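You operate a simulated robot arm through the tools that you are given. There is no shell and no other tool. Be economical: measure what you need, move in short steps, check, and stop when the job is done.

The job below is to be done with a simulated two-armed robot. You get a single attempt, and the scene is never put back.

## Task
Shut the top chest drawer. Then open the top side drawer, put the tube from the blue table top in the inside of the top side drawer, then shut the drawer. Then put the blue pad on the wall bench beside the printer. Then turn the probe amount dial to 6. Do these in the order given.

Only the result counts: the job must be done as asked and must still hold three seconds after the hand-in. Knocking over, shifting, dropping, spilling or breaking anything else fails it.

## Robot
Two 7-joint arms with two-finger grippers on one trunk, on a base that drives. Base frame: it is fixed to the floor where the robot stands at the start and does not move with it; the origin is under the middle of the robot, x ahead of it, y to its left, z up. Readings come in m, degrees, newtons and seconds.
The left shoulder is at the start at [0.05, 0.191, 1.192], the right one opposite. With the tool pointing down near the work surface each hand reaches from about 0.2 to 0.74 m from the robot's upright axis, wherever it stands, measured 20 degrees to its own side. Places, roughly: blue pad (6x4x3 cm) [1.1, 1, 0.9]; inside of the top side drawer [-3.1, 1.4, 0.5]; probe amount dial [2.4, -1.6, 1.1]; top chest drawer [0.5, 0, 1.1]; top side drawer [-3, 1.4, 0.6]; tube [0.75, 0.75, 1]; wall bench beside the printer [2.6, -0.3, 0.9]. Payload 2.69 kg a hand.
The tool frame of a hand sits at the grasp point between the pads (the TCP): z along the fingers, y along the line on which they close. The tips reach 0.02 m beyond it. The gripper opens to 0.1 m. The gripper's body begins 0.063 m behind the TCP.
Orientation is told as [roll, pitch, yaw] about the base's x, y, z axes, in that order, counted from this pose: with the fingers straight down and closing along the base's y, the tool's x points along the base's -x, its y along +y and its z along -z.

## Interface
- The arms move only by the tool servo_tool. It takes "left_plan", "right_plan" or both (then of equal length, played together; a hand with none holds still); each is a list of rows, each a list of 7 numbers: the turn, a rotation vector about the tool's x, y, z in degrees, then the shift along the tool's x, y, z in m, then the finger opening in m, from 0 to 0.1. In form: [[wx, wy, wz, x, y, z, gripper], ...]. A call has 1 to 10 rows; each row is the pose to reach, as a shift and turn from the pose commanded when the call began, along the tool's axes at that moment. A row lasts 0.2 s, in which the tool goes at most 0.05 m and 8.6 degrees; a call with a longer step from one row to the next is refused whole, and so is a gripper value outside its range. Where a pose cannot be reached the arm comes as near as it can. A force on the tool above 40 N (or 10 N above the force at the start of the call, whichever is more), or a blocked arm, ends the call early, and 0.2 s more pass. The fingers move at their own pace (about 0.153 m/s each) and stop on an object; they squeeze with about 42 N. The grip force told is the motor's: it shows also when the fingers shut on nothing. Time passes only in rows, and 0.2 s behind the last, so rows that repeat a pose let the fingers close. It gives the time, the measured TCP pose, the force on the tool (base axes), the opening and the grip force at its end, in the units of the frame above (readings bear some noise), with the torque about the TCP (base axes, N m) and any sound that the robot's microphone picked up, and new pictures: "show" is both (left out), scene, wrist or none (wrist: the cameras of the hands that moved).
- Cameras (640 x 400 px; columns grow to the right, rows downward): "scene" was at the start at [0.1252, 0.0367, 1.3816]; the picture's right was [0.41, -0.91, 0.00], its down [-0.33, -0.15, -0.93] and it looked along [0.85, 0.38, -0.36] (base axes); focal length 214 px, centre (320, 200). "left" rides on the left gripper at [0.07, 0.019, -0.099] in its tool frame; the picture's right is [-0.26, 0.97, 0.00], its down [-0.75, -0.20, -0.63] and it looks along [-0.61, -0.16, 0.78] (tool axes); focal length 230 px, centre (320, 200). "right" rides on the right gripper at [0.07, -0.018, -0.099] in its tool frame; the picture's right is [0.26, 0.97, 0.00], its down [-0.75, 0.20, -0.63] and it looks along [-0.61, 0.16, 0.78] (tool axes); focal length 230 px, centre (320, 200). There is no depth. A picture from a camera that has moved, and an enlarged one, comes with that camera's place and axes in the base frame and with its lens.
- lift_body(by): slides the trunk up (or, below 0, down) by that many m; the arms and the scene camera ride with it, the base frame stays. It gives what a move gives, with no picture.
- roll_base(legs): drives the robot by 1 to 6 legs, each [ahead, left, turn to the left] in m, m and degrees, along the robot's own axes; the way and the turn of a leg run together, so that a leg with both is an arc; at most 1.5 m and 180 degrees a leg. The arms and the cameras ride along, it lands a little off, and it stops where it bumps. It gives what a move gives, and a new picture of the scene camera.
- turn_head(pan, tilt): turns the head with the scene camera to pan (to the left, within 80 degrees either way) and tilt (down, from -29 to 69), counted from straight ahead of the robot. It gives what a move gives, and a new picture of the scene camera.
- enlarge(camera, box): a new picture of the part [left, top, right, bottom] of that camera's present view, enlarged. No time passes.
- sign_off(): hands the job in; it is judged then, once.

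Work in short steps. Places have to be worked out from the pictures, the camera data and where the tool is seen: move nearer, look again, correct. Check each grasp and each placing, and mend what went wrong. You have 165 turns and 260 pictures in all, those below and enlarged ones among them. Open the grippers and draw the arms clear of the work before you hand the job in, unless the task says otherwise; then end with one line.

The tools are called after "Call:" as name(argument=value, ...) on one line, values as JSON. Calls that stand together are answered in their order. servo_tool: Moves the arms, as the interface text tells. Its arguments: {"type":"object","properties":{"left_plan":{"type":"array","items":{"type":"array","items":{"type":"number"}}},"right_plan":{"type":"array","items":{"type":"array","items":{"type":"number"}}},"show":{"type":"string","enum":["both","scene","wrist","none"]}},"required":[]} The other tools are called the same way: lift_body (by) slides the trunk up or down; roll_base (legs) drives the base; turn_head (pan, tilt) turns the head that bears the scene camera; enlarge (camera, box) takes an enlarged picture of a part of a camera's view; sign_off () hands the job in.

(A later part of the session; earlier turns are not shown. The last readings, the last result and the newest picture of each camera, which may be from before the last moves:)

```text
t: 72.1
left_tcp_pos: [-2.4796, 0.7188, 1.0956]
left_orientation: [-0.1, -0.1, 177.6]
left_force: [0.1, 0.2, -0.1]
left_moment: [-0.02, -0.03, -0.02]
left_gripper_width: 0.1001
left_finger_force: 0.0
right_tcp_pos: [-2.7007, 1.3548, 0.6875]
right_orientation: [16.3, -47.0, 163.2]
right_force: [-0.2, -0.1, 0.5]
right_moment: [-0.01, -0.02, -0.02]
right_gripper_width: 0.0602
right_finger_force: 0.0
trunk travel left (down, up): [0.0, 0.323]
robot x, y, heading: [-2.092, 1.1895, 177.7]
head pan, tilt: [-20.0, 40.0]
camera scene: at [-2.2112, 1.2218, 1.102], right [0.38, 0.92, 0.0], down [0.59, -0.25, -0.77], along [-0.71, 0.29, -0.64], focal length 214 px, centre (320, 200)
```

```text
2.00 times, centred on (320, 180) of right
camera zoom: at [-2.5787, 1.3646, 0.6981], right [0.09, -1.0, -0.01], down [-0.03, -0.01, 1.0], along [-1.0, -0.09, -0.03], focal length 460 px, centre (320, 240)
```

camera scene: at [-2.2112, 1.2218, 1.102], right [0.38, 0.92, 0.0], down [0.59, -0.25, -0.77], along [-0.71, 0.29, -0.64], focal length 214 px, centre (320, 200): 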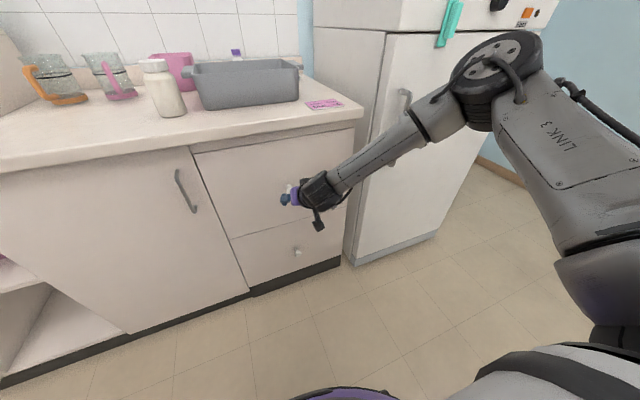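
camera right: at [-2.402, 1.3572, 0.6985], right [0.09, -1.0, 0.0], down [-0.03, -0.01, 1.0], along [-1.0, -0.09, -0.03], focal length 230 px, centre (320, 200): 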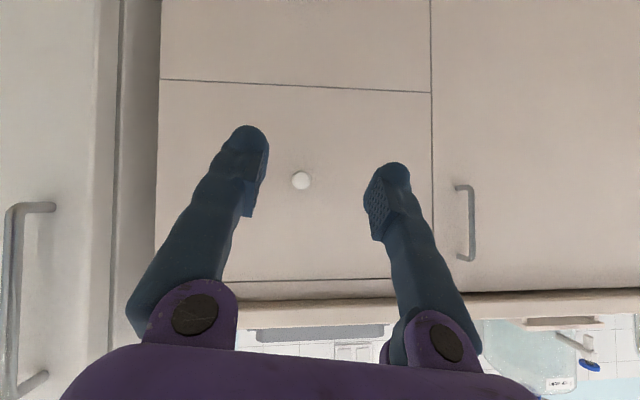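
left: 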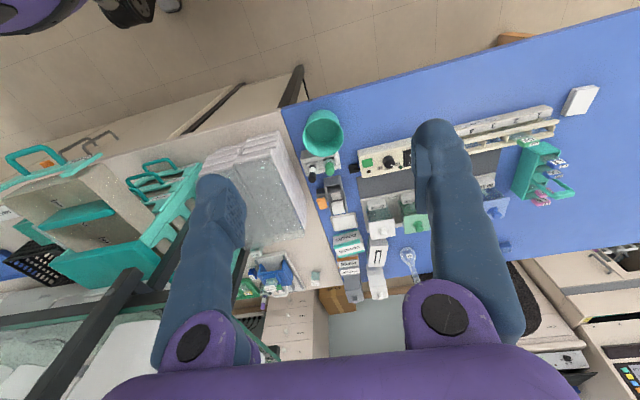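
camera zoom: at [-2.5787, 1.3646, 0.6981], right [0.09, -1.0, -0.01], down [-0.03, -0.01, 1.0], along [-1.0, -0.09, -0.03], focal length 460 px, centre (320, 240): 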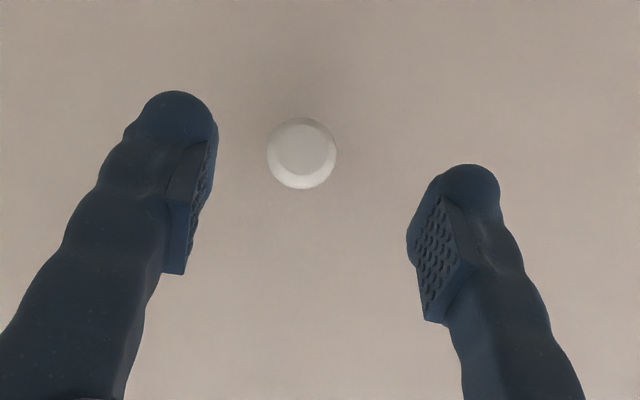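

The knob (3 cm) is at about [-2.785, 1.355, 0.654]. I move the fingers round it.

Call:
servo_tool(right_plan=[[0, 0, 0, -0.01, -0.003, 0.03, 0.06], [0, 0, 0, -0.02, -0.005, 0.06, 0.06], [0, 0, 0, -0.03, -0.008, 0.08, 0.06], [0, 0, 0, -0.034, -0.008, 0.09, 0.06]])

```text
t: 73.1
left_tcp_pos: [-2.4787, 0.7204, 1.0948]
left_orientation: [0.0, -0.1, 177.4]
left_force: [-0.1, 0.3, -0.4]
left_moment: [0.01, 0.01, 0.02]
left_gripper_width: 0.1002
left_finger_force: 0.3
right_tcp_pos: [-2.7901, 1.3625, 0.6545]
right_orientation: [16.2, -47.0, 163.2]
right_force: [0.0, 0.4, 0.2]
right_moment: [-0.02, -0.01, -0.03]
right_gripper_width: 0.06
right_finger_force: 0.0
trunk travel left (down, up): [0.0, 0.323]
robot x, y, heading: [-2.0882, 1.1899, 177.5]
head pan, tilt: [-20.0, 40.0]
camera scene: at [-2.2109, 1.2218, 1.102], right [0.38, 0.92, 0.0], down [0.59, -0.25, -0.77], along [-0.71, 0.29, -0.64], focal length 214 px, centre (320, 200)
camera right: at [-2.6682, 1.374, 0.6632], right [0.09, -1.0, 0.0], down [-0.03, -0.01, 1.0], along [-1.0, -0.09, -0.03], focal length 230 px, centre (320, 200)
```

scene: 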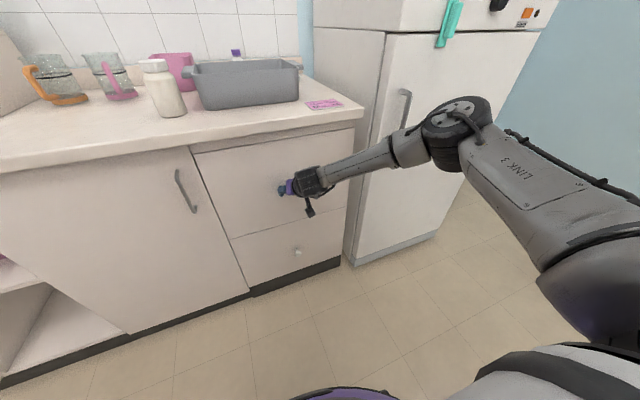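
right: 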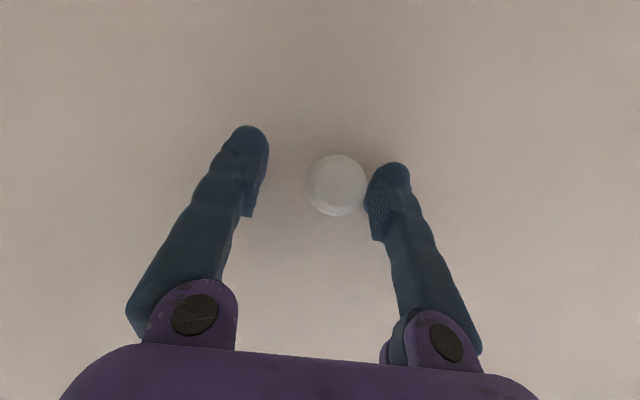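

The knob is between the fingers, nearer the image-right one. I shift 8 mm and close.

Call:
servo_tool(right_plan=[[0, 0, 0, 0.0, 0.008, 0.0, 0.06], [0, 0, 0, 0, 0.008, 0.0, 0.03], [0, 0, 0, 0, 0.008, 0.0, 0.01], [0, 0, 0, 0, 0.008, 0.0, 0.01]], show="wrist")

```text
t: 74.1
left_tcp_pos: [-2.4791, 0.7189, 1.0955]
left_orientation: [-0.1, -0.1, 177.5]
left_force: [-0.5, 0.5, 0.4]
left_moment: [0.01, -0.03, 0.01]
left_gripper_width: 0.1001
left_finger_force: 0.1
right_tcp_pos: [-2.7908, 1.3555, 0.6549]
right_orientation: [16.3, -46.9, 163.1]
right_force: [-0.8, 0.4, 0.5]
right_moment: [0.03, -0.06, -0.11]
right_gripper_width: 0.025
right_finger_force: 45.2
trunk travel left (down, up): [0.0, 0.323]
robot x, y, heading: [-2.0925, 1.1901, 177.4]
head pan, tilt: [-20.0, 40.0]
camera right: at [-2.6693, 1.3663, 0.6651], right [0.09, -1.0, -0.01], down [-0.03, -0.01, 1.0], along [-1.0, -0.09, -0.03], focal length 230 px, centre (320, 200)
```

right: 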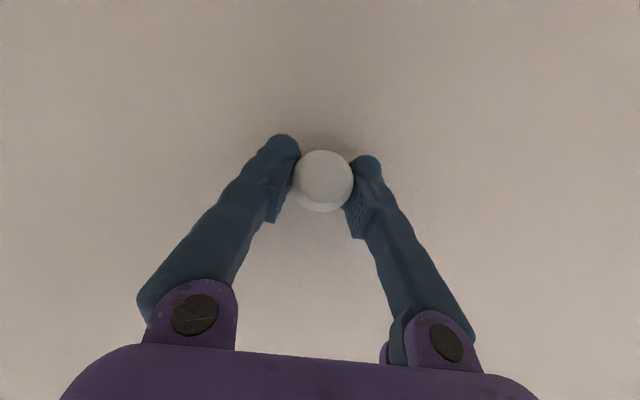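

Gripped (width 25 mm, 45 N). I pull straight out along +x.

Call:
servo_tool(right_plan=[[0, 0, 0, 0.013, 0.002, -0.015, 0.01], [0, 0, 0, 0.025, 0.004, -0.03, 0.01], [0, 0, 0, 0.038, 0.005, -0.046, 0.01], [0, 0, 0, 0.051, 0.007, -0.061, 0.01], [0, 0, 0, 0.063, 0.009, -0.076, 0.01], [0, 0, 0, 0.076, 0.011, -0.091, 0.01], [0, 0, 0, 0.089, 0.013, -0.106, 0.01]])

```text
t: 75.1
left_tcp_pos: [-2.4797, 0.7199, 1.0959]
left_orientation: [0.0, -0.1, 177.3]
left_force: [-0.1, 0.3, -0.5]
left_moment: [0.04, 0.01, 0.02]
left_gripper_width: 0.1003
left_finger_force: 0.0
right_tcp_pos: [-2.7208, 1.3569, 0.6557]
right_orientation: [15.0, -47.0, 162.4]
right_force: [0.3, 2.5, -2.8]
right_moment: [0.09, -0.05, -0.31]
right_gripper_width: 0.0249
right_finger_force: 45.0
trunk travel left (down, up): [0.0, 0.323]
robot x, y, heading: [-2.0897, 1.1892, 177.6]
head pan, tilt: [-20.0, 40.0]
stopped in row 4 (right hand): the force on the tool passed its limit at 43 N (the readings are from after the stop); the commanded pose is now the measured one
camera scene: at [-2.211, 1.2222, 1.102], right [0.38, 0.92, 0.0], down [0.59, -0.25, -0.77], along [-0.71, 0.3, -0.64], focal length 214 px, centre (320, 200)
camera right: at [-2.5995, 1.3633, 0.6657], right [0.06, -1.0, -0.02], down [-0.04, -0.02, 1.0], along [-1.0, -0.06, -0.04], focal length 230 px, centre (320, 200)
```

scene: 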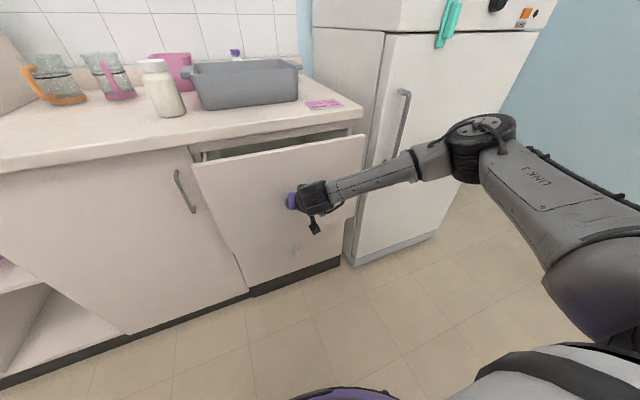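
right: 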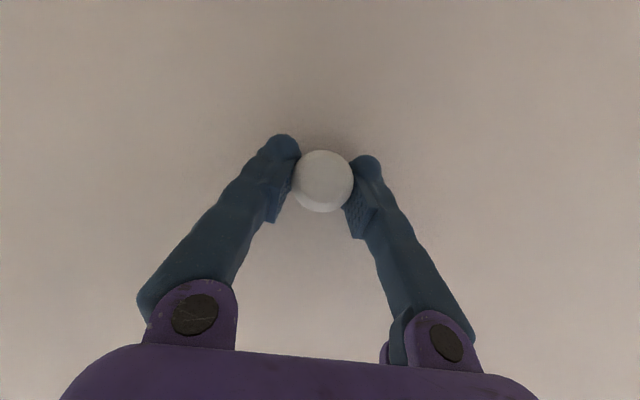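

The drawer slid out about 7 cm, then the force limit tripped. I continue slower.

Call:
servo_tool(right_plan=[[0, 0, 0, 0.006, 0.001, -0.0076, 0.01], [0, 0, 0, 0.013, 0.001, -0.015, 0.01], [0, 0, 0, 0.019, 0.001, -0.023, 0.01], [0, 0, 0, 0.025, 0.002, -0.03, 0.01], [0, 0, 0, 0.032, 0.002, -0.038, 0.01], [0, 0, 0, 0.038, 0.002, -0.046, 0.01], [0, 0, 0, 0.045, 0.003, -0.053, 0.01], [0, 0, 0, 0.051, 0.003, -0.061, 0.01], [0, 0, 0, 0.057, 0.003, -0.068, 0.01], [0, 0, 0, 0.063, 0.003, -0.076, 0.01]], show="scene")

```text
t: 76.5
left_tcp_pos: [-2.4805, 0.721, 1.0951]
left_orientation: [-0.1, -0.1, 177.4]
left_force: [0.1, -0.1, -0.4]
left_moment: [0.05, -0.01, 0.05]
left_gripper_width: 0.1001
left_finger_force: 0.0
right_tcp_pos: [-2.6643, 1.3566, 0.6552]
right_orientation: [14.0, -46.9, 162.4]
right_force: [0.9, 0.5, -3.6]
right_moment: [0.19, 0.14, -0.53]
right_gripper_width: 0.0246
right_finger_force: 45.2
trunk travel left (down, up): [0.0, 0.323]
robot x, y, heading: [-2.0949, 1.1878, 177.4]
head pan, tilt: [-20.0, 40.0]
stopped in row 7 (right hand): the force on the tool passed its limit at 41 N (the readings are from after the stop); the commanded pose is now the measured one
camera scene: at [-2.211, 1.2227, 1.1022], right [0.39, 0.92, 0.0], down [0.59, -0.25, -0.77], along [-0.71, 0.3, -0.64], focal length 214 px, centre (320, 200)
```

scene: 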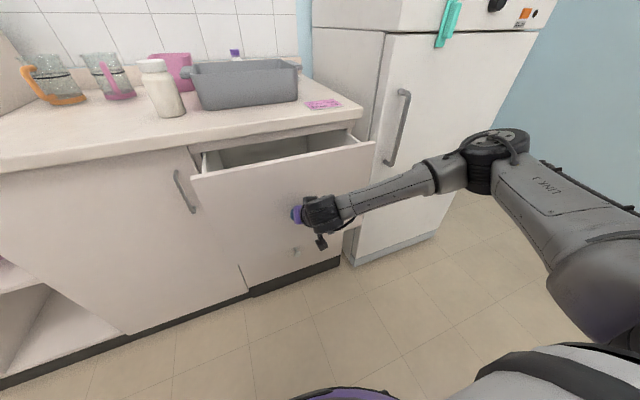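

The stress came from a slightly sideways pull (I had the tool's y component wrong). With corrected direction I pull further.

Call:
servo_tool(right_plan=[[0, 0, 0, 0.0066, -0.0011, -0.0076, 0.01], [0, 0, 0, 0.0131, -0.0022, -0.0151, 0.01], [0, 0, 0, 0.02, -0.0033, -0.0227, 0.01], [0, 0, 0, 0.0262, -0.0044, -0.03, 0.01], [0, 0, 0, 0.0328, -0.0055, -0.038, 0.01], [0, 0, 0, 0.0394, -0.0066, -0.0453, 0.01], [0, 0, 0, 0.046, -0.0077, -0.053, 0.01], [0, 0, 0, 0.0525, -0.0088, -0.0604, 0.01], [0, 0, 0, 0.059, -0.01, -0.068, 0.01], [0, 0, 0, 0.0656, -0.011, -0.0755, 0.01]], show="scene")

```text
t: 78.7
left_tcp_pos: [-2.4821, 0.7232, 1.0953]
left_orientation: [0.1, -0.1, 177.3]
left_force: [-0.3, 0.4, -0.6]
left_moment: [0.03, -0.01, 0.01]
left_gripper_width: 0.0999
left_finger_force: 0.1
right_tcp_pos: [-2.5652, 1.3568, 0.6549]
right_orientation: [14.2, -47.0, 162.2]
right_force: [0.5, 16.6, -12.8]
right_moment: [0.13, 0.0, 0.08]
right_gripper_width: 0.0244
right_finger_force: 44.8
trunk travel left (down, up): [0.0, 0.323]
robot x, y, heading: [-2.0938, 1.1879, 177.5]
head pan, tilt: [-20.0, 40.0]
camera scene: at [-2.2116, 1.2242, 1.1018], right [0.39, 0.92, 0.0], down [0.59, -0.25, -0.77], along [-0.71, 0.29, -0.64], focal length 214 px, centre (320, 200)
```

scene: 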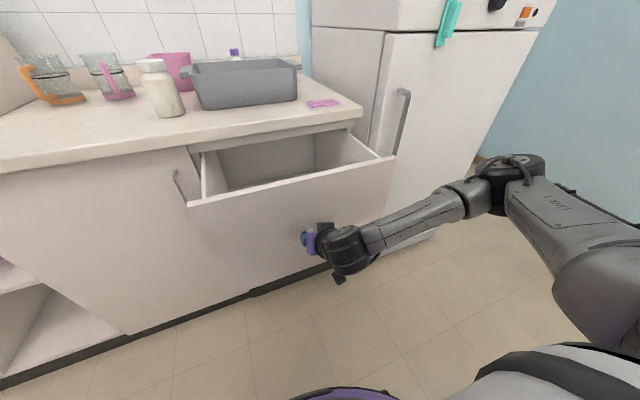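

Open by 22 cm; I pull a further 5 cm, then release.

Call:
servo_tool(right_plan=[[0, 0, 0, 0.0066, -0.0005, -0.0076, 0.01], [0, 0, 0, 0.0131, -0.001, -0.0151, 0.01], [0, 0, 0, 0.02, -0.0015, -0.0227, 0.01], [0, 0, 0, 0.0262, -0.002, -0.03, 0.01], [0, 0, 0, 0.0328, -0.0025, -0.038, 0.01], [0, 0, 0, 0.0328, -0.0025, -0.038, 0.03], [0, 0, 0, 0.0328, -0.0025, -0.038, 0.06], [0, 0, 0, 0.0328, -0.0025, -0.038, 0.06]], show="scene")

```text
t: 79.8
left_tcp_pos: [-2.481, 0.722, 1.095]
left_orientation: [0.0, -0.1, 177.2]
left_force: [-0.9, 0.0, -1.1]
left_moment: [-0.01, 0.02, 0.03]
left_gripper_width: 0.0999
left_finger_force: 0.0
right_tcp_pos: [-2.5225, 1.3561, 0.6549]
right_orientation: [13.8, -47.3, 161.9]
right_force: [0.1, 3.2, 0.3]
right_moment: [0.3, -0.29, -0.35]
right_gripper_width: 0.0246
right_finger_force: 45.1
trunk travel left (down, up): [0.0, 0.323]
robot x, y, heading: [-2.093, 1.1879, 177.2]
head pan, tilt: [-20.0, 40.0]
stopped in row 5 (right hand): the force on the tool passed its limit at 42 N (the readings are from after the stop); the commanded pose is now the measured one
camera scene: at [-2.2107, 1.2232, 1.1021], right [0.39, 0.92, 0.0], down [0.59, -0.25, -0.77], along [-0.71, 0.3, -0.64], focal length 214 px, centre (320, 200)
```

scene: 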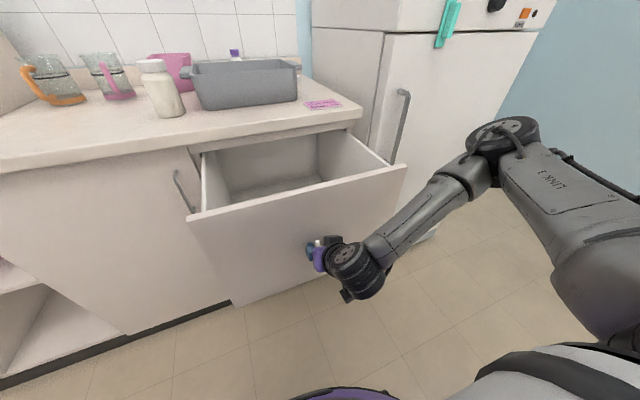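

Open by 27 cm. I release the knob and draw the hand back and up.

Call:
servo_tool(right_plan=[[0, 0, 0, 0, 0, 0, 0.06], [0, 0, 0, 0, 0, 0, 0.08], [0, 0, 0, 0, 0, -0.03, 0.08], [0, 0, 0, 0, 0, -0.07, 0.08], [0, 0, 0, 0, 0, -0.11, 0.08], [0, 0, 0, -0.03, 0, -0.14, 0.08], [0, 0, 0, -0.06, 0, -0.17, 0.08], [0, 0, 0, -0.09, 0, -0.2, 0.08]])

Call:
enlarge(camera="scene", box=[180, 100, 420, 260])

```text
t: 81.6
left_tcp_pos: [-2.4802, 0.7221, 1.0957]
left_orientation: [0.0, -0.2, 177.3]
left_force: [0.3, -0.5, -0.5]
left_moment: [0.0, -0.02, 0.05]
left_gripper_width: 0.1
left_finger_force: 0.0
right_tcp_pos: [-2.4889, 1.3447, 0.8741]
right_orientation: [13.8, -47.2, 162.0]
right_force: [-1.0, -0.8, 0.2]
right_moment: [0.05, -0.02, -0.01]
right_gripper_width: 0.08
right_finger_force: 0.0
right hand out of reach, approached as far as the arm can: row 4, 5, 6, 7, 8
trunk travel left (down, up): [0.0, 0.323]
robot x, y, heading: [-2.0906, 1.1892, 177.4]
head pan, tilt: [-20.0, 40.0]
camera scene: at [-2.2103, 1.2234, 1.102], right [0.39, 0.92, 0.0], down [0.59, -0.25, -0.77], along [-0.71, 0.3, -0.64], focal length 214 px, centre (320, 200)
camera right: at [-2.3668, 1.3485, 0.8844], right [0.04, -1.0, -0.03], down [-0.04, -0.03, 1.0], along [-1.0, -0.04, -0.04], focal length 230 px, centre (320, 200)
```

scene: 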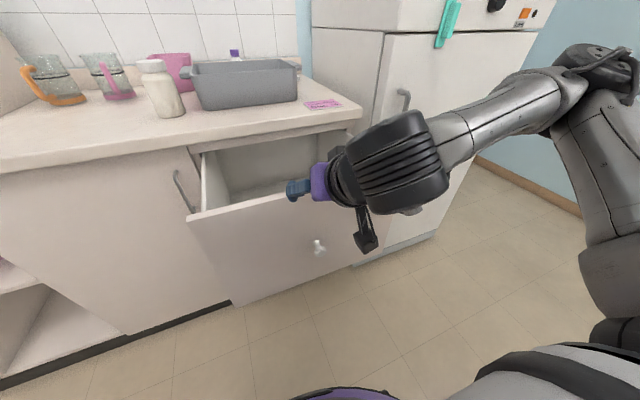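
right: 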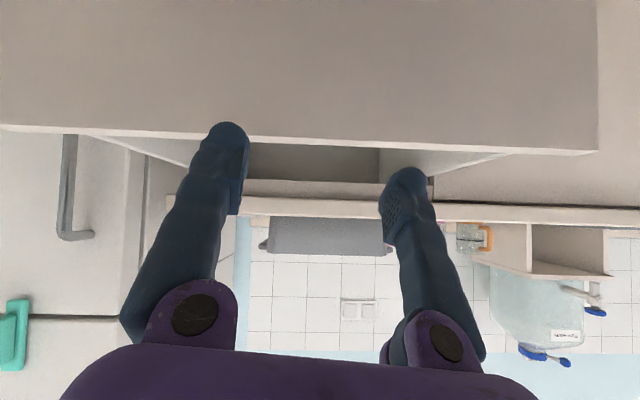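

```text
2.50 times, centred on (300, 180) of scene
camera zoom: at [-2.2103, 1.2234, 1.102], right [0.39, 0.92, 0.0], down [0.59, -0.25, -0.77], along [-0.71, 0.3, -0.64], focal length 536 px, centre (370, 250)
```

zoom: 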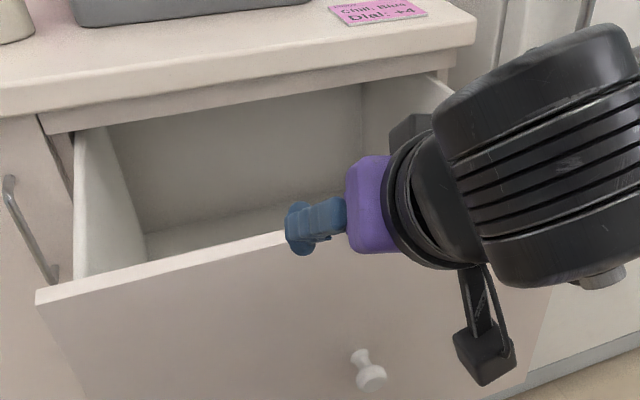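

The drawer stands open and empty. Now I raise the trunk and drive back round the island to the blue table.

Call:
lift_body(by=0.25)

Call:
roll_base(legs=[[-0.2, 0, 0], [0, -1.02, 0], [0, 0, -177.4]])

```text
t: 84.2
left_tcp_pos: [-2.4804, 0.7213, 1.346]
left_orientation: [-0.1, 0.0, 177.2]
left_force: [-0.2, -0.7, 1.0]
left_moment: [-0.01, -0.04, 0.01]
left_gripper_width: 0.1
left_finger_force: 0.0
right_tcp_pos: [-2.4895, 1.3436, 1.1227]
right_orientation: [13.6, -47.2, 162.0]
right_force: [-0.1, 0.3, 0.4]
right_moment: [-0.03, 0.02, 0.0]
right_gripper_width: 0.0801
right_finger_force: 0.1
trunk travel left (down, up): [-0.25, 0.073]
robot x, y, heading: [-2.0929, 1.1884, 177.4]
head pan, tilt: [-20.0, 40.0]
```

```text
t: 101.9
left_tcp_pos: [-1.5012, 2.7254, 1.3458]
left_orientation: [0.1, -0.1, 3.5]
left_force: [0.3, -0.2, -1.3]
left_moment: [0.0, -0.03, 0.01]
left_gripper_width: 0.1002
left_finger_force: 0.1
right_tcp_pos: [-1.4247, 2.1059, 1.1217]
right_orientation: [13.8, -47.2, -11.7]
right_force: [0.2, -0.3, 0.5]
right_moment: [0.0, 0.0, -0.05]
right_gripper_width: 0.0801
right_finger_force: 0.1
trunk travel left (down, up): [-0.25, 0.073]
robot x, y, heading: [-1.841, 2.2145, 3.8]
head pan, tilt: [-20.0, 40.0]
camera scene: at [-1.7146, 2.1932, 1.352], right [-0.28, -0.96, 0.0], down [-0.62, 0.18, -0.77], along [0.73, -0.22, -0.64], focal length 214 px, centre (320, 200)
```

scene: 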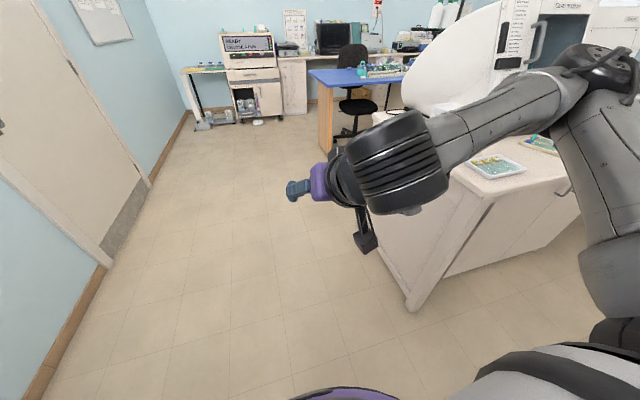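

The way ahead is clear. I drive to the aisle and strafe to y≈0.55 facing the blue table.

Call:
roll_base(legs=[[0, 0, -3.8], [1.0, 0, 0], [0.72, 0, 0], [0, -1.0, 0], [0, -0.65, 0]])

Call:
turn_head(pan=15, tilt=35)

```text
t: 125.6
left_tcp_pos: [0.2177, 1.0076, 1.345]
left_orientation: [0.1, -0.2, -1.2]
left_force: [0.3, -0.1, 0.2]
left_moment: [0.01, 0.01, 0.04]
left_gripper_width: 0.1002
left_finger_force: 0.0
right_tcp_pos: [0.2436, 0.3863, 1.1235]
right_orientation: [13.9, -47.1, -16.5]
right_force: [-0.6, -0.2, -0.1]
right_moment: [0.01, -0.01, -0.03]
right_gripper_width: 0.0799
right_finger_force: 0.1
trunk travel left (down, up): [-0.25, 0.073]
robot x, y, heading: [-0.156, 0.5266, -1.2]
head pan, tilt: [-20.0, 40.0]
camera scene: at [-0.0381, 0.4966, 1.352], right [-0.36, -0.93, 0.0], down [-0.6, 0.23, -0.77], along [0.71, -0.28, -0.64], focal length 214 px, centre (320, 200)
```

scene: 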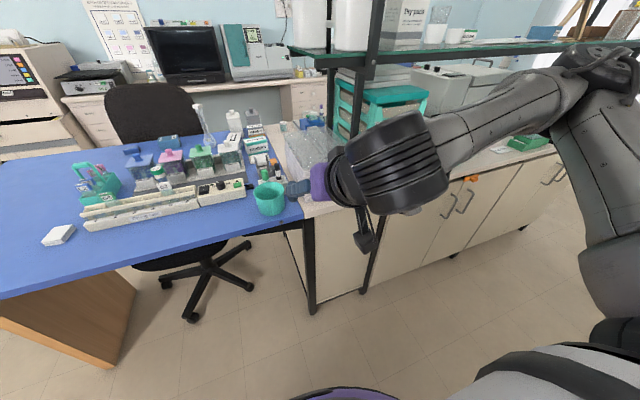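

```text
t: 126.6
left_tcp_pos: [0.2183, 1.0078, 1.3442]
left_orientation: [-0.2, -0.1, -1.2]
left_force: [1.0, 0.0, -0.4]
left_moment: [0.01, 0.03, 0.02]
left_gripper_width: 0.0999
left_finger_force: 0.1
right_tcp_pos: [0.2435, 0.3853, 1.122]
right_orientation: [13.8, -47.2, -16.4]
right_force: [0.0, -0.4, 0.5]
right_moment: [-0.01, -0.01, -0.02]
right_gripper_width: 0.08
right_finger_force: 0.0
trunk travel left (down, up): [-0.25, 0.073]
robot x, y, heading: [-0.1533, 0.5287, -1.2]
head pan, tilt: [15.0, 35.0]
camera scene: at [-0.0318, 0.5483, 1.3596], right [0.24, -0.97, 0.0], down [-0.56, -0.14, -0.82], along [0.8, 0.2, -0.57], focal length 214 px, centre (320, 200)
```

scene: 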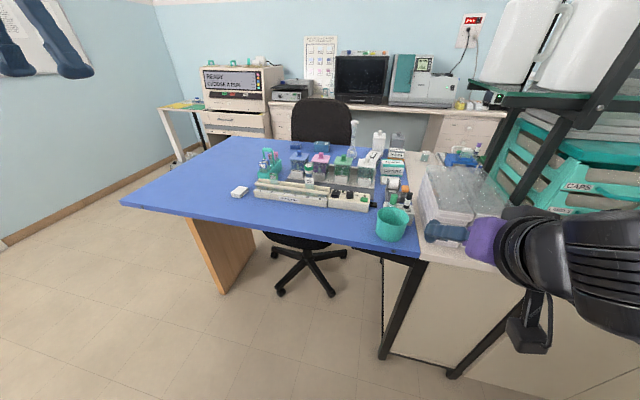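

I enlarge the table area to find the tube.

Call:
enlarge(camera="scene", box=[220, 110, 420, 250])

```text
2.86 times, centred on (320, 180) of scene
camera zoom: at [-0.0318, 0.5483, 1.3596], right [0.24, -0.97, 0.0], down [-0.56, -0.14, -0.82], along [0.8, 0.2, -0.57], focal length 613 px, centre (320, 257)
```

zoom: 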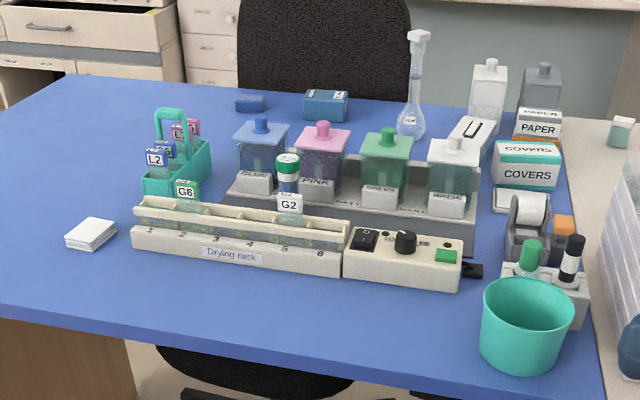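

The tube (vial with a green-white cap) stands behind the drying rack, near [0.72, 0.78], base z≈0.92. The blue pad is the small block near [1.1, 1.0]. First I tuck the right hand back and up so that it clears the bags when I roll ahead.

Call:
servo_tool(right_plan=[[0, 8, 0, -0.005, 0, -0.03, 0.05], [0, 16, 0, -0.01, 0, -0.06, 0], [0, 24, 0, -0.01, 0, -0.09, 0], [0, 32, 0, -0.015, 0, -0.12, 0], [0, 40, 0, -0.02, 0, -0.14, 0], [0, 46, 0, -0.02, 0, -0.155, 0]], show="none")

Call:
roll_base(legs=[[0.19, 0, 1.2]])

```text
t: 128.0
left_tcp_pos: [0.2179, 1.0064, 1.3448]
left_orientation: [-0.1, -0.2, -1.1]
left_force: [-0.4, -0.3, 0.0]
left_moment: [0.03, 0.0, 0.03]
left_gripper_width: 0.1001
left_finger_force: 0.0
right_tcp_pos: [0.1414, 0.3785, 1.241]
right_orientation: [9.3, -1.9, -6.6]
right_force: [-0.6, -0.1, 0.1]
right_moment: [0.03, -0.01, -0.04]
right_gripper_width: 0.0
right_finger_force: 29.4
trunk travel left (down, up): [-0.25, 0.073]
robot x, y, heading: [-0.1542, 0.5297, -1.3]
head pan, tilt: [15.0, 35.0]
```

```text
t: 129.5
left_tcp_pos: [0.3964, 1.014, 1.3448]
left_orientation: [0.1, -0.2, -0.1]
left_force: [0.6, 0.6, 0.1]
left_moment: [0.0, -0.02, 0.01]
left_gripper_width: 0.0999
left_finger_force: 0.0
right_tcp_pos: [0.3329, 0.3831, 1.2395]
right_orientation: [9.3, -2.0, -5.3]
right_force: [0.2, -0.5, -1.4]
right_moment: [0.01, 0.0, 0.0]
right_gripper_width: 0.0
right_finger_force: 29.5
trunk travel left (down, up): [-0.25, 0.073]
robot x, y, heading: [0.0306, 0.5289, 0.1]
head pan, tilt: [15.0, 35.0]
camera scene: at [0.1576, 0.5491, 1.3596], right [0.26, -0.97, 0.0], down [-0.55, -0.15, -0.82], along [0.79, 0.21, -0.57], focal length 214 px, centre (320, 200)
```

scene: 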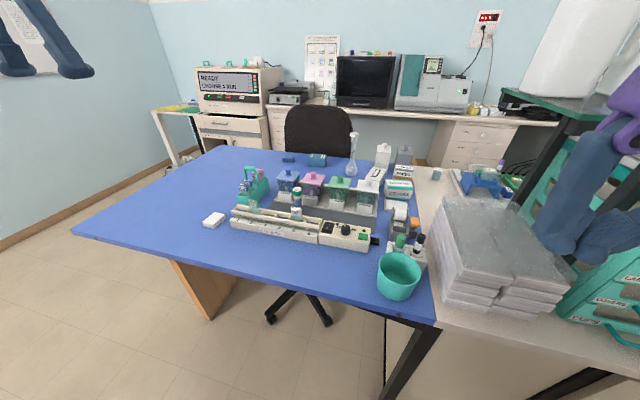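

Now I bring the left hand, pointing down, to about [0.57, 0.81, 1.22] to look at the tube from above.

Call:
servo_tool(left_plan=[[0, 0, 0, -0.03, -0.035, 0.02, 0.08], [0, 0, 0, -0.06, -0.07, 0.04, 0.08], [0, 0, 0, -0.09, -0.105, 0.06, 0.08], [0, 0, 0, -0.12, -0.14, 0.08, 0.08], [0, 0, 0, -0.15, -0.175, 0.1, 0.08], [0, 0, 0, -0.17, -0.205, 0.12, 0.08]])

```text
refused: row 1 steps farther than a row can; nothing moved
```

The step was slightly too long; I use smaller ones.

Call:
servo_tool(left_plan=[[0, 0, 0, -0.02, -0.03, 0.02, 0.08], [0, 0, 0, -0.045, -0.06, 0.035, 0.08], [0, 0, 0, -0.07, -0.09, 0.05, 0.08], [0, 0, 0, -0.095, -0.12, 0.07, 0.08], [0, 0, 0, -0.12, -0.15, 0.09, 0.08], [0, 0, 0, -0.145, -0.18, 0.105, 0.08], [0, 0, 0, -0.17, -0.205, 0.12, 0.08]])

```text
t: 131.1
left_tcp_pos: [0.5705, 0.8054, 1.2261]
left_orientation: [0.0, -0.2, 0.1]
left_force: [0.4, -1.2, 0.1]
left_moment: [0.02, 0.04, 0.0]
left_gripper_width: 0.0803
left_finger_force: 0.0
right_tcp_pos: [0.334, 0.3819, 1.2396]
right_orientation: [9.4, -2.0, -5.4]
right_force: [1.0, -0.7, -0.3]
right_moment: [-0.02, 0.04, 0.03]
right_gripper_width: 0.0
right_finger_force: 29.2
trunk travel left (down, up): [-0.25, 0.073]
robot x, y, heading: [0.0321, 0.5279, 0.0]
head pan, tilt: [15.0, 35.0]
camera scene: at [0.1587, 0.5493, 1.3594], right [0.26, -0.97, 0.0], down [-0.56, -0.15, -0.82], along [0.79, 0.21, -0.58], focal length 214 px, centre (320, 200)
camera left: at [0.5005, 0.8246, 1.325], right [0.26, 0.97, 0.0], down [0.75, -0.2, 0.63], along [0.61, -0.16, -0.78], focal length 230 px, centre (320, 200)
```

scene: 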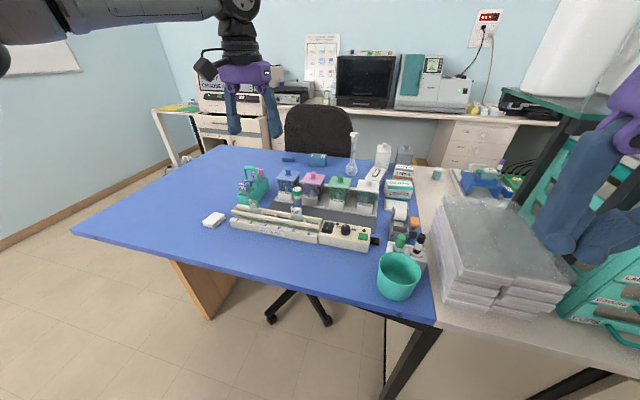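
left: 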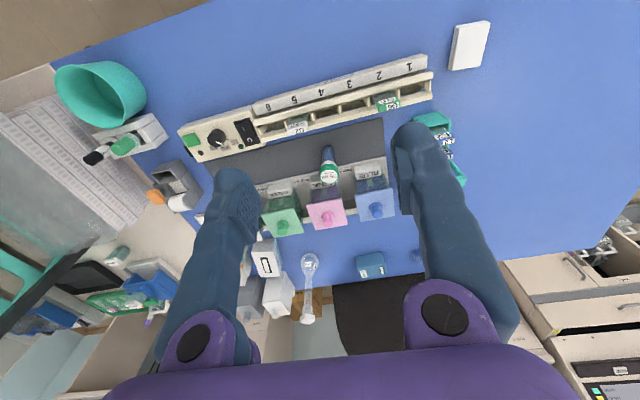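

Call:
enlarge(camera="left", box=[230, 100, 430, 240])

Call:
enlarge(camera="scene", box=[230, 150, 400, 260])

```text
2.86 times, centred on (330, 170) of left
camera zoom: at [0.5005, 0.8246, 1.325], right [0.26, 0.97, 0.0], down [0.75, -0.2, 0.63], along [0.61, -0.16, -0.78], focal length 657 px, centre (291, 286)
```

zoom: 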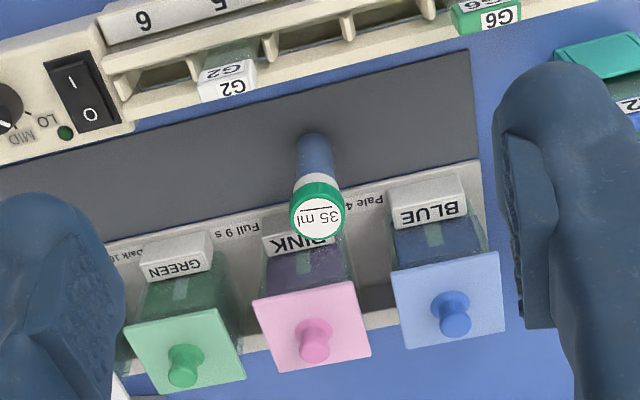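

```text
3.64 times, centred on (315, 205) of scene
camera zoom: at [0.1587, 0.5493, 1.3594], right [0.26, -0.97, 0.0], down [-0.56, -0.15, -0.82], along [0.79, 0.21, -0.58], focal length 780 px, centre (338, 182)
```

zoom: 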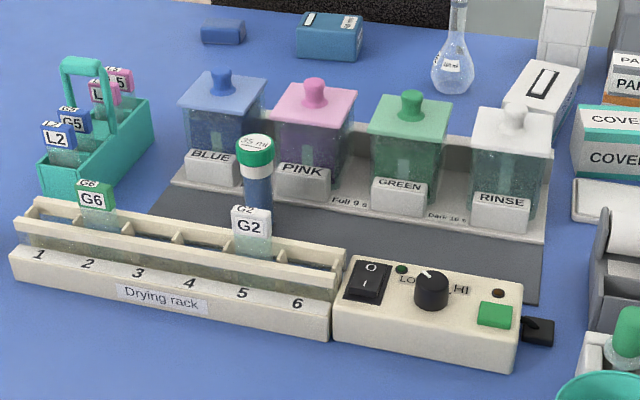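

The tube ("35 ml" cap) stands upright with its top at about [0.733, 0.781, 0.965], clear of the jars and rack. I move above it with the fingers at 6 cm.

Call:
servo_tool(left_plan=[[0, 0, 0, -0.04, -0.006, 0.02, 0.06], [0, 0, 0, -0.08, -0.012, 0.04, 0.06], [0, 0, 0, -0.12, -0.018, 0.06, 0.06], [0, 0, 0, -0.155, -0.024, 0.09, 0.06], [0, 0, 0, -0.1625, -0.024, 0.13, 0.06], [0, 0, 0, -0.1625, -0.024, 0.17, 0.06]])

```text
t: 132.5
left_tcp_pos: [0.6407, 0.8248, 1.0628]
left_orientation: [-0.1, -0.1, 0.0]
left_force: [0.6, 0.4, 0.5]
left_moment: [0.01, 0.01, -0.03]
left_gripper_width: 0.0602
left_finger_force: 0.1
left hand out of reach, approached as far as the arm can: row 2, 3, 4, 5, 6
right_tcp_pos: [0.3338, 0.3821, 1.2406]
right_orientation: [9.3, -2.0, -5.3]
right_force: [1.2, 0.2, 0.3]
right_moment: [-0.01, -0.01, 0.03]
right_gripper_width: 0.0
right_finger_force: 29.5
trunk travel left (down, up): [-0.25, 0.073]
robot x, y, heading: [0.0309, 0.5282, -0.1]
head pan, tilt: [15.0, 35.0]
camera scene: at [0.1575, 0.5495, 1.3596], right [0.26, -0.97, 0.0], down [-0.55, -0.15, -0.82], along [0.79, 0.21, -0.57], focal length 214 px, centre (320, 200)
camera left: at [0.5702, 0.8451, 1.1627], right [0.26, 0.97, 0.0], down [0.75, -0.2, 0.63], along [0.61, -0.16, -0.77], focal length 230 px, centre (320, 200)
```

scene: 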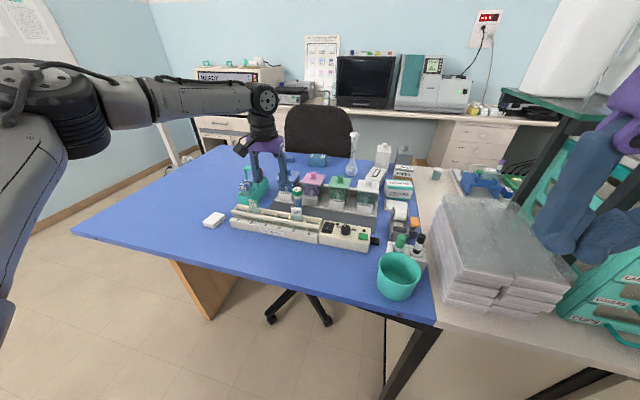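
left: 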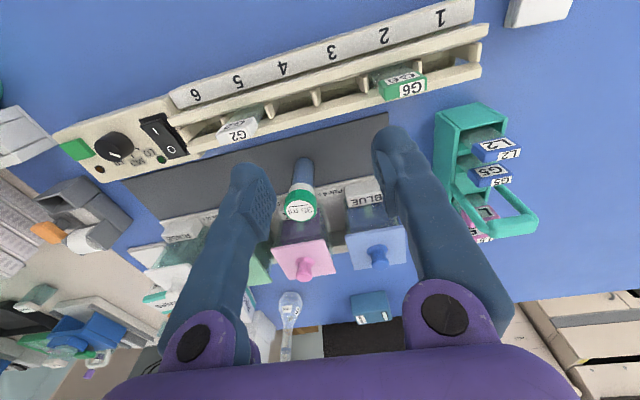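

The arm stops short at x=0.64 (reach limit). The fingers are above everything nearby, so I roll the base 0.09 m ahead.

Call:
roll_base(legs=[[0.09, 0, 0]])

Call:
enlarge(camera="left", box=[160, 80, 480, 280])

```text
t: 133.6
left_tcp_pos: [0.7301, 0.8254, 1.0646]
left_orientation: [0.1, -0.2, 0.1]
left_force: [0.6, -0.9, -0.1]
left_moment: [0.01, 0.02, 0.0]
left_gripper_width: 0.0601
left_finger_force: 0.1
right_tcp_pos: [0.4222, 0.3823, 1.2405]
right_orientation: [9.4, -1.9, -5.4]
right_force: [-0.6, 0.0, -0.5]
right_moment: [0.01, -0.01, 0.01]
right_gripper_width: 0.0
right_finger_force: 29.1
trunk travel left (down, up): [-0.25, 0.073]
robot x, y, heading: [0.12, 0.5261, -0.1]
head pan, tilt: [15.0, 35.0]
camera scene: at [0.2464, 0.5491, 1.3595], right [0.26, -0.97, 0.0], down [-0.55, -0.15, -0.82], along [0.79, 0.21, -0.57], focal length 214 px, centre (320, 200)
```

scene: 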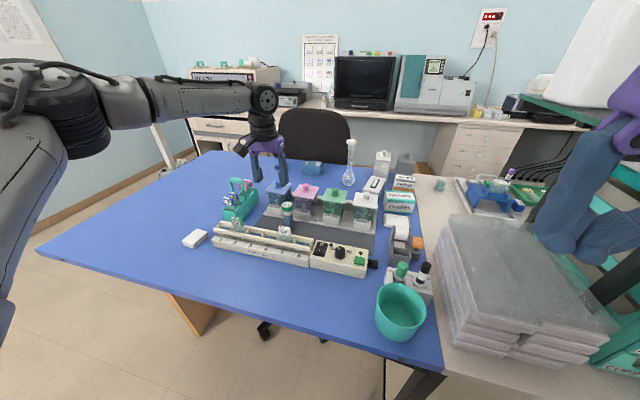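

```text
2.00 times, centred on (320, 180) of left
camera zoom: at [0.6591, 0.8446, 1.1632], right [0.26, 0.97, 0.0], down [0.75, -0.2, 0.63], along [0.61, -0.16, -0.77], focal length 460 px, centre (320, 240)
```

zoom: 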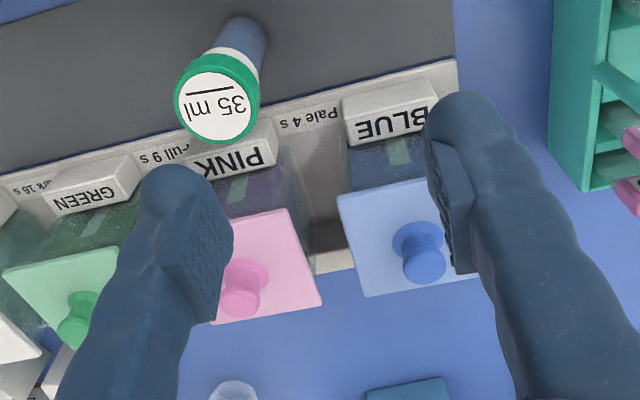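

Tube top now measures [0.729, 0.780, 0.965]. I shift 4.5 cm in y and go partway down.

Call:
servo_tool(left_plan=[[0, 0, 0, 0.001, -0.025, 0.0, 0.06], [0, 0, 0, 0.001, -0.045, 0.0, 0.06], [0, 0, 0, 0.001, -0.045, 0.03, 0.06], [0, 0, 0, 0.001, -0.045, 0.06, 0.06], [0, 0, 0, 0.001, -0.045, 0.085, 0.06]])

```text
t: 134.8
left_tcp_pos: [0.6989, 0.7996, 0.9896]
left_orientation: [-0.1, -0.3, 0.0]
left_force: [0.4, -0.1, 0.1]
left_moment: [0.0, -0.02, 0.03]
left_gripper_width: 0.0601
left_finger_force: 0.0
left hand out of reach, approached as far as the arm can: row 1, 2, 3, 4, 5
right_tcp_pos: [0.4223, 0.3824, 1.241]
right_orientation: [9.3, -2.1, -5.5]
right_force: [-0.5, 0.0, 0.0]
right_moment: [-0.03, 0.0, -0.01]
right_gripper_width: 0.0
right_finger_force: 29.1
trunk travel left (down, up): [-0.25, 0.073]
robot x, y, heading: [0.1235, 0.5291, -0.3]
head pan, tilt: [15.0, 35.0]
camera scene: at [0.2459, 0.5493, 1.3596], right [0.26, -0.97, 0.0], down [-0.55, -0.15, -0.82], along [0.79, 0.21, -0.57], focal length 214 px, centre (320, 200)
camera left: at [0.6283, 0.8184, 1.0887], right [0.26, 0.97, 0.0], down [0.75, -0.2, 0.63], along [0.61, -0.16, -0.77], focal length 230 px, centre (320, 200)
```

scene: 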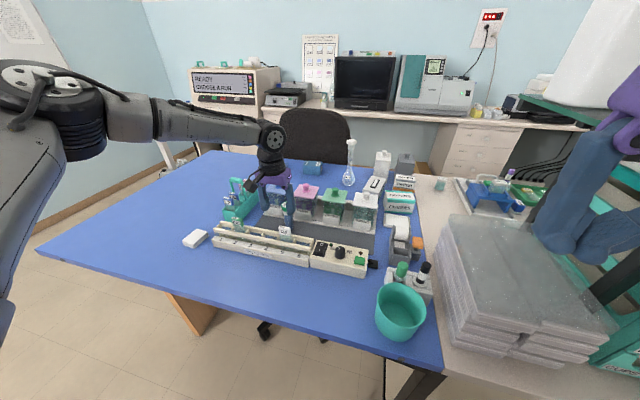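
left: 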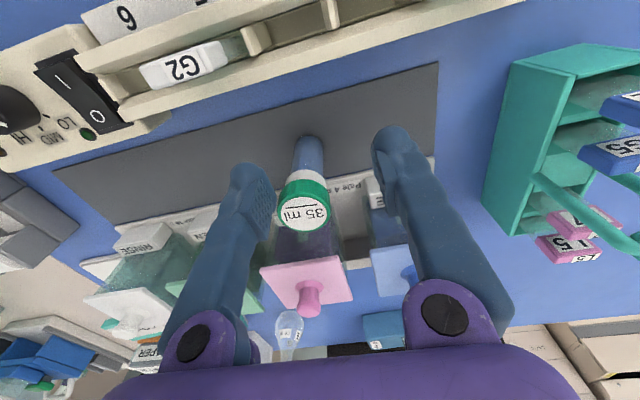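

Reach is again the limit. I raise the hand back up and set it back slightly, so the base can come nearer safely.

Call:
servo_tool(left_plan=[[0, 0, 0, 0.02, 0.0, -0.03, 0.06], [0, 0, 0, 0.05, 0.0, -0.06, 0.06], [0, 0, 0, 0.07, 0.0, -0.08, 0.06]], show="none")

Call:
roll_base(legs=[[0.08, 0, 0]])

```text
t: 135.6
left_tcp_pos: [0.6288, 0.7989, 1.0704]
left_orientation: [0.0, -0.4, 0.0]
left_force: [-0.4, -0.6, -0.5]
left_moment: [-0.01, -0.01, -0.03]
left_gripper_width: 0.0601
left_finger_force: 0.0
right_tcp_pos: [0.4215, 0.3828, 1.2411]
right_orientation: [9.4, -2.1, -5.5]
right_force: [-0.8, 0.5, 0.8]
right_moment: [0.0, -0.01, 0.01]
right_gripper_width: 0.0
right_finger_force: 28.9
trunk travel left (down, up): [-0.25, 0.073]
robot x, y, heading: [0.1204, 0.5285, 0.1]
head pan, tilt: [15.0, 35.0]
```

```text
t: 136.6
left_tcp_pos: [0.6624, 0.8046, 1.0693]
left_orientation: [0.0, -0.3, 0.1]
left_force: [-0.2, -0.6, 0.5]
left_moment: [-0.02, -0.01, -0.03]
left_gripper_width: 0.0599
left_finger_force: 0.0
right_tcp_pos: [0.4581, 0.385, 1.2426]
right_orientation: [9.5, -2.6, -6.0]
right_force: [0.4, 0.8, 0.1]
right_moment: [0.02, -0.02, 0.0]
right_gripper_width: 0.0001
right_finger_force: 29.5
trunk travel left (down, up): [-0.25, 0.073]
robot x, y, heading: [0.1558, 0.5352, 0.1]
head pan, tilt: [15.0, 35.0]
stopped in leg 1: the robot was blocked; the commanded pose is now the measured one
camera scene: at [0.2795, 0.5549, 1.3598], right [0.26, -0.97, 0.0], down [-0.55, -0.15, -0.82], along [0.79, 0.21, -0.57], focal length 214 px, centre (320, 200)
```

scene: 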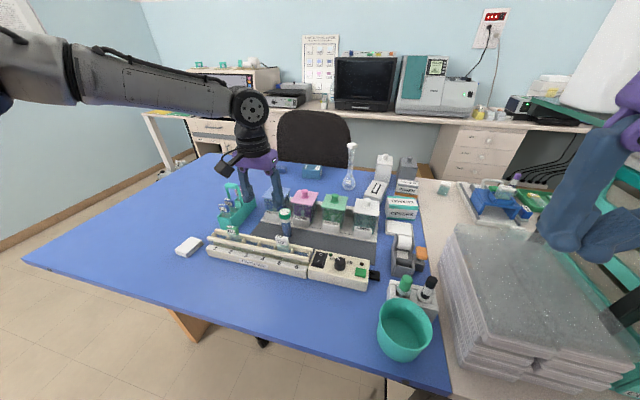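

The base touches at x=0.156, which is near enough. I go over the tube again.

Call:
servo_tool(left_plan=[[0, 0, 0, -0.02, -0.01, 0.0, 0.06], [0, 0, 0, -0.045, -0.02, 0.0, 0.06], [0, 0, 0, -0.067, -0.025, 0.0, 0.06], [0, 0, 0, -0.067, -0.025, 0.03, 0.06]], show="wrist")

```text
t: 137.6
left_tcp_pos: [0.7292, 0.7809, 1.0401]
left_orientation: [-0.1, -0.2, 0.2]
left_force: [0.2, 0.2, -0.2]
left_moment: [0.01, -0.01, 0.0]
left_gripper_width: 0.0601
left_finger_force: 0.0
right_tcp_pos: [0.4576, 0.385, 1.2431]
right_orientation: [9.5, -2.4, -5.9]
right_force: [-0.3, -0.2, 0.6]
right_moment: [-0.02, -0.02, 0.0]
right_gripper_width: 0.0002
right_finger_force: 29.8
trunk travel left (down, up): [-0.25, 0.073]
robot x, y, heading: [0.1587, 0.5326, -0.0]
head pan, tilt: [15.0, 35.0]
camera left: at [0.6584, 0.799, 1.1389], right [0.25, 0.97, 0.0], down [0.75, -0.2, 0.63], along [0.61, -0.16, -0.77], focal length 230 px, centre (320, 200)
```

left: 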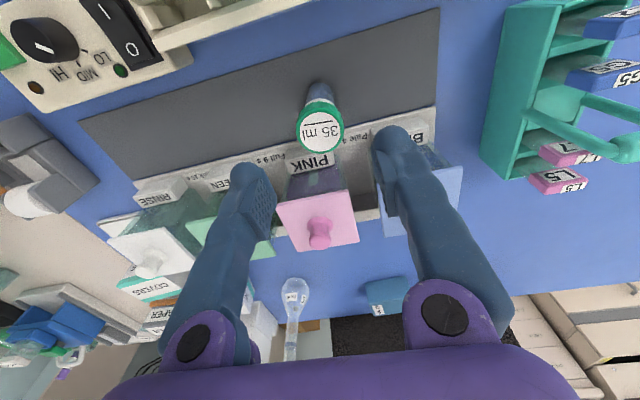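

Exactly over it. I descend to z≈0.94.

Call:
servo_tool(left_plan=[[0, 0, 0, 0.003, 0.001, 0.03, 0.06], [0, 0, 0, 0.003, 0.001, 0.06, 0.06], [0, 0, 0, 0.003, 0.001, 0.08, 0.06], [0, 0, 0, 0.003, 0.001, 0.1, 0.06]], show="wrist")

```text
t: 138.6
left_tcp_pos: [0.7061, 0.7936, 0.9531]
left_orientation: [-0.1, -0.3, 0.2]
left_force: [0.6, 0.5, -0.4]
left_moment: [0.02, -0.01, 0.0]
left_gripper_width: 0.0601
left_finger_force: 0.1
left hand out of reach, approached as far as the arm can: row 2, 3, 4
right_tcp_pos: [0.4573, 0.3862, 1.2431]
right_orientation: [9.5, -2.6, -5.9]
right_force: [-1.4, 0.5, -0.3]
right_moment: [0.01, -0.02, 0.0]
right_gripper_width: 0.0
right_finger_force: 29.6
trunk travel left (down, up): [-0.25, 0.073]
robot x, y, heading: [0.1576, 0.5351, 0.2]
head pan, tilt: [15.0, 35.0]
camera left: at [0.636, 0.8128, 1.0514], right [0.26, 0.97, 0.0], down [0.75, -0.2, 0.64], along [0.61, -0.16, -0.77], focal length 230 px, centre (320, 200)
```

left: 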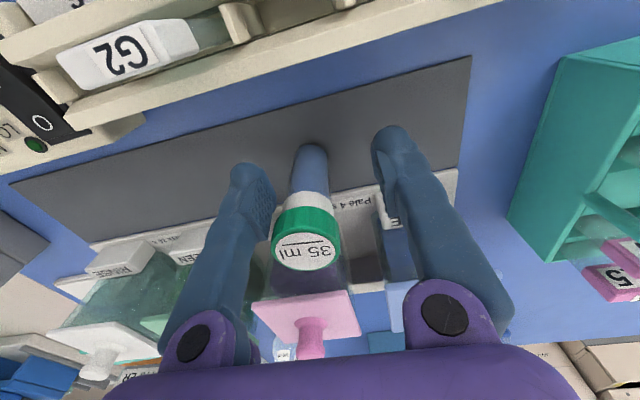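

Going down shortens the reach, so I go back up to the good pose and lower the trunk instead, which keeps the arm's shape.

Call:
servo_tool(left_plan=[[0, 0, 0, 0.0, 0.0, -0.03, 0.06], [0, 0, 0, 0.0, 0, -0.06, 0.06], [0, 0, 0, 0.0, 0, -0.1, 0.06]], show="none")

Call:
lift_body(by=-0.05)

Call:
enlarge(camera="left", box=[160, 80, 480, 280])

```text
t: 139.4
left_tcp_pos: [0.7076, 0.7937, 1.0507]
left_orientation: [0.2, -0.3, 0.1]
left_force: [-0.4, -0.2, -0.8]
left_moment: [0.01, -0.01, -0.02]
left_gripper_width: 0.0602
left_finger_force: 0.1
right_tcp_pos: [0.4578, 0.3857, 1.2412]
right_orientation: [9.5, -2.4, -5.9]
right_force: [-0.2, 0.3, -0.4]
right_moment: [-0.03, -0.03, 0.03]
right_gripper_width: 0.0
right_finger_force: 30.2
trunk travel left (down, up): [-0.25, 0.073]
robot x, y, heading: [0.1578, 0.5354, 0.1]
head pan, tilt: [15.0, 35.0]
```

```text
t: 140.3
left_tcp_pos: [0.7051, 0.7961, 1.0028]
left_orientation: [0.0, -0.3, 0.2]
left_force: [0.3, 0.6, -0.3]
left_moment: [0.01, 0.01, 0.02]
left_gripper_width: 0.0601
left_finger_force: 0.2
right_tcp_pos: [0.4564, 0.3877, 1.194]
right_orientation: [9.4, -2.6, -5.9]
right_force: [-0.5, 0.0, 0.3]
right_moment: [0.0, -0.01, 0.01]
right_gripper_width: 0.0
right_finger_force: 30.3
trunk travel left (down, up): [-0.2, 0.123]
robot x, y, heading: [0.1542, 0.5357, 0.2]
head pan, tilt: [15.0, 35.0]
```

```text
2.00 times, centred on (320, 180) of left
camera zoom: at [0.6353, 0.8142, 1.1007], right [0.25, 0.97, 0.0], down [0.75, -0.2, 0.63], along [0.61, -0.16, -0.77], focal length 460 px, centre (320, 240)
```

zoom: 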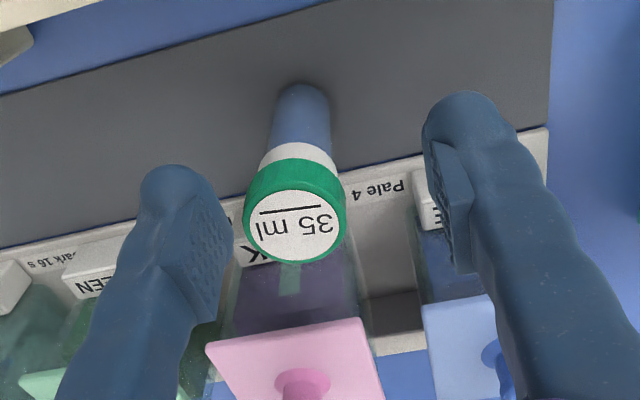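

Now at [0.705, 0.796, 1.003], tube at [0.731, 0.779]. I shift over it at this height.

Call:
servo_tool(left_plan=[[0, 0, 0, -0.013, -0.017, 0, 0.06], [0, 0, 0, -0.025, -0.017, 0, 0.06]], show="wrist")

```text
t: 140.9
left_tcp_pos: [0.7302, 0.7792, 1.0016]
left_orientation: [-0.1, -0.4, 0.2]
left_force: [0.9, -0.4, 0.8]
left_moment: [0.0, 0.0, -0.01]
left_gripper_width: 0.0601
left_finger_force: 0.0
right_tcp_pos: [0.4565, 0.3883, 1.1938]
right_orientation: [9.4, -2.4, -5.9]
right_force: [-0.1, -0.5, -0.1]
right_moment: [0.01, 0.02, 0.01]
right_gripper_width: 0.0001
right_finger_force: 29.4
trunk travel left (down, up): [-0.2, 0.123]
robot x, y, heading: [0.1582, 0.5314, -0.1]
head pan, tilt: [15.0, 35.0]
camera left: at [0.6587, 0.7976, 1.1009], right [0.25, 0.97, 0.0], down [0.75, -0.2, 0.64], along [0.61, -0.16, -0.77], focal length 230 px, centre (320, 200)
```

left: 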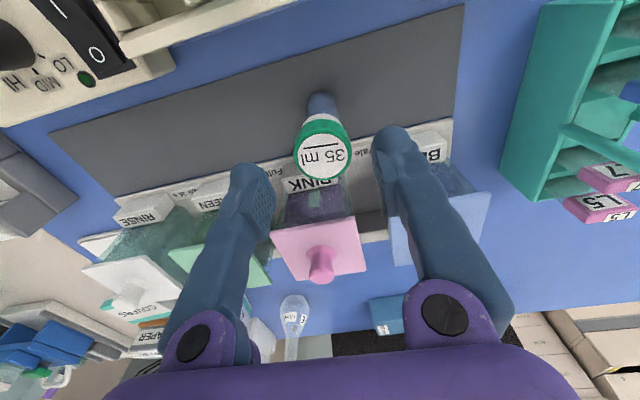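

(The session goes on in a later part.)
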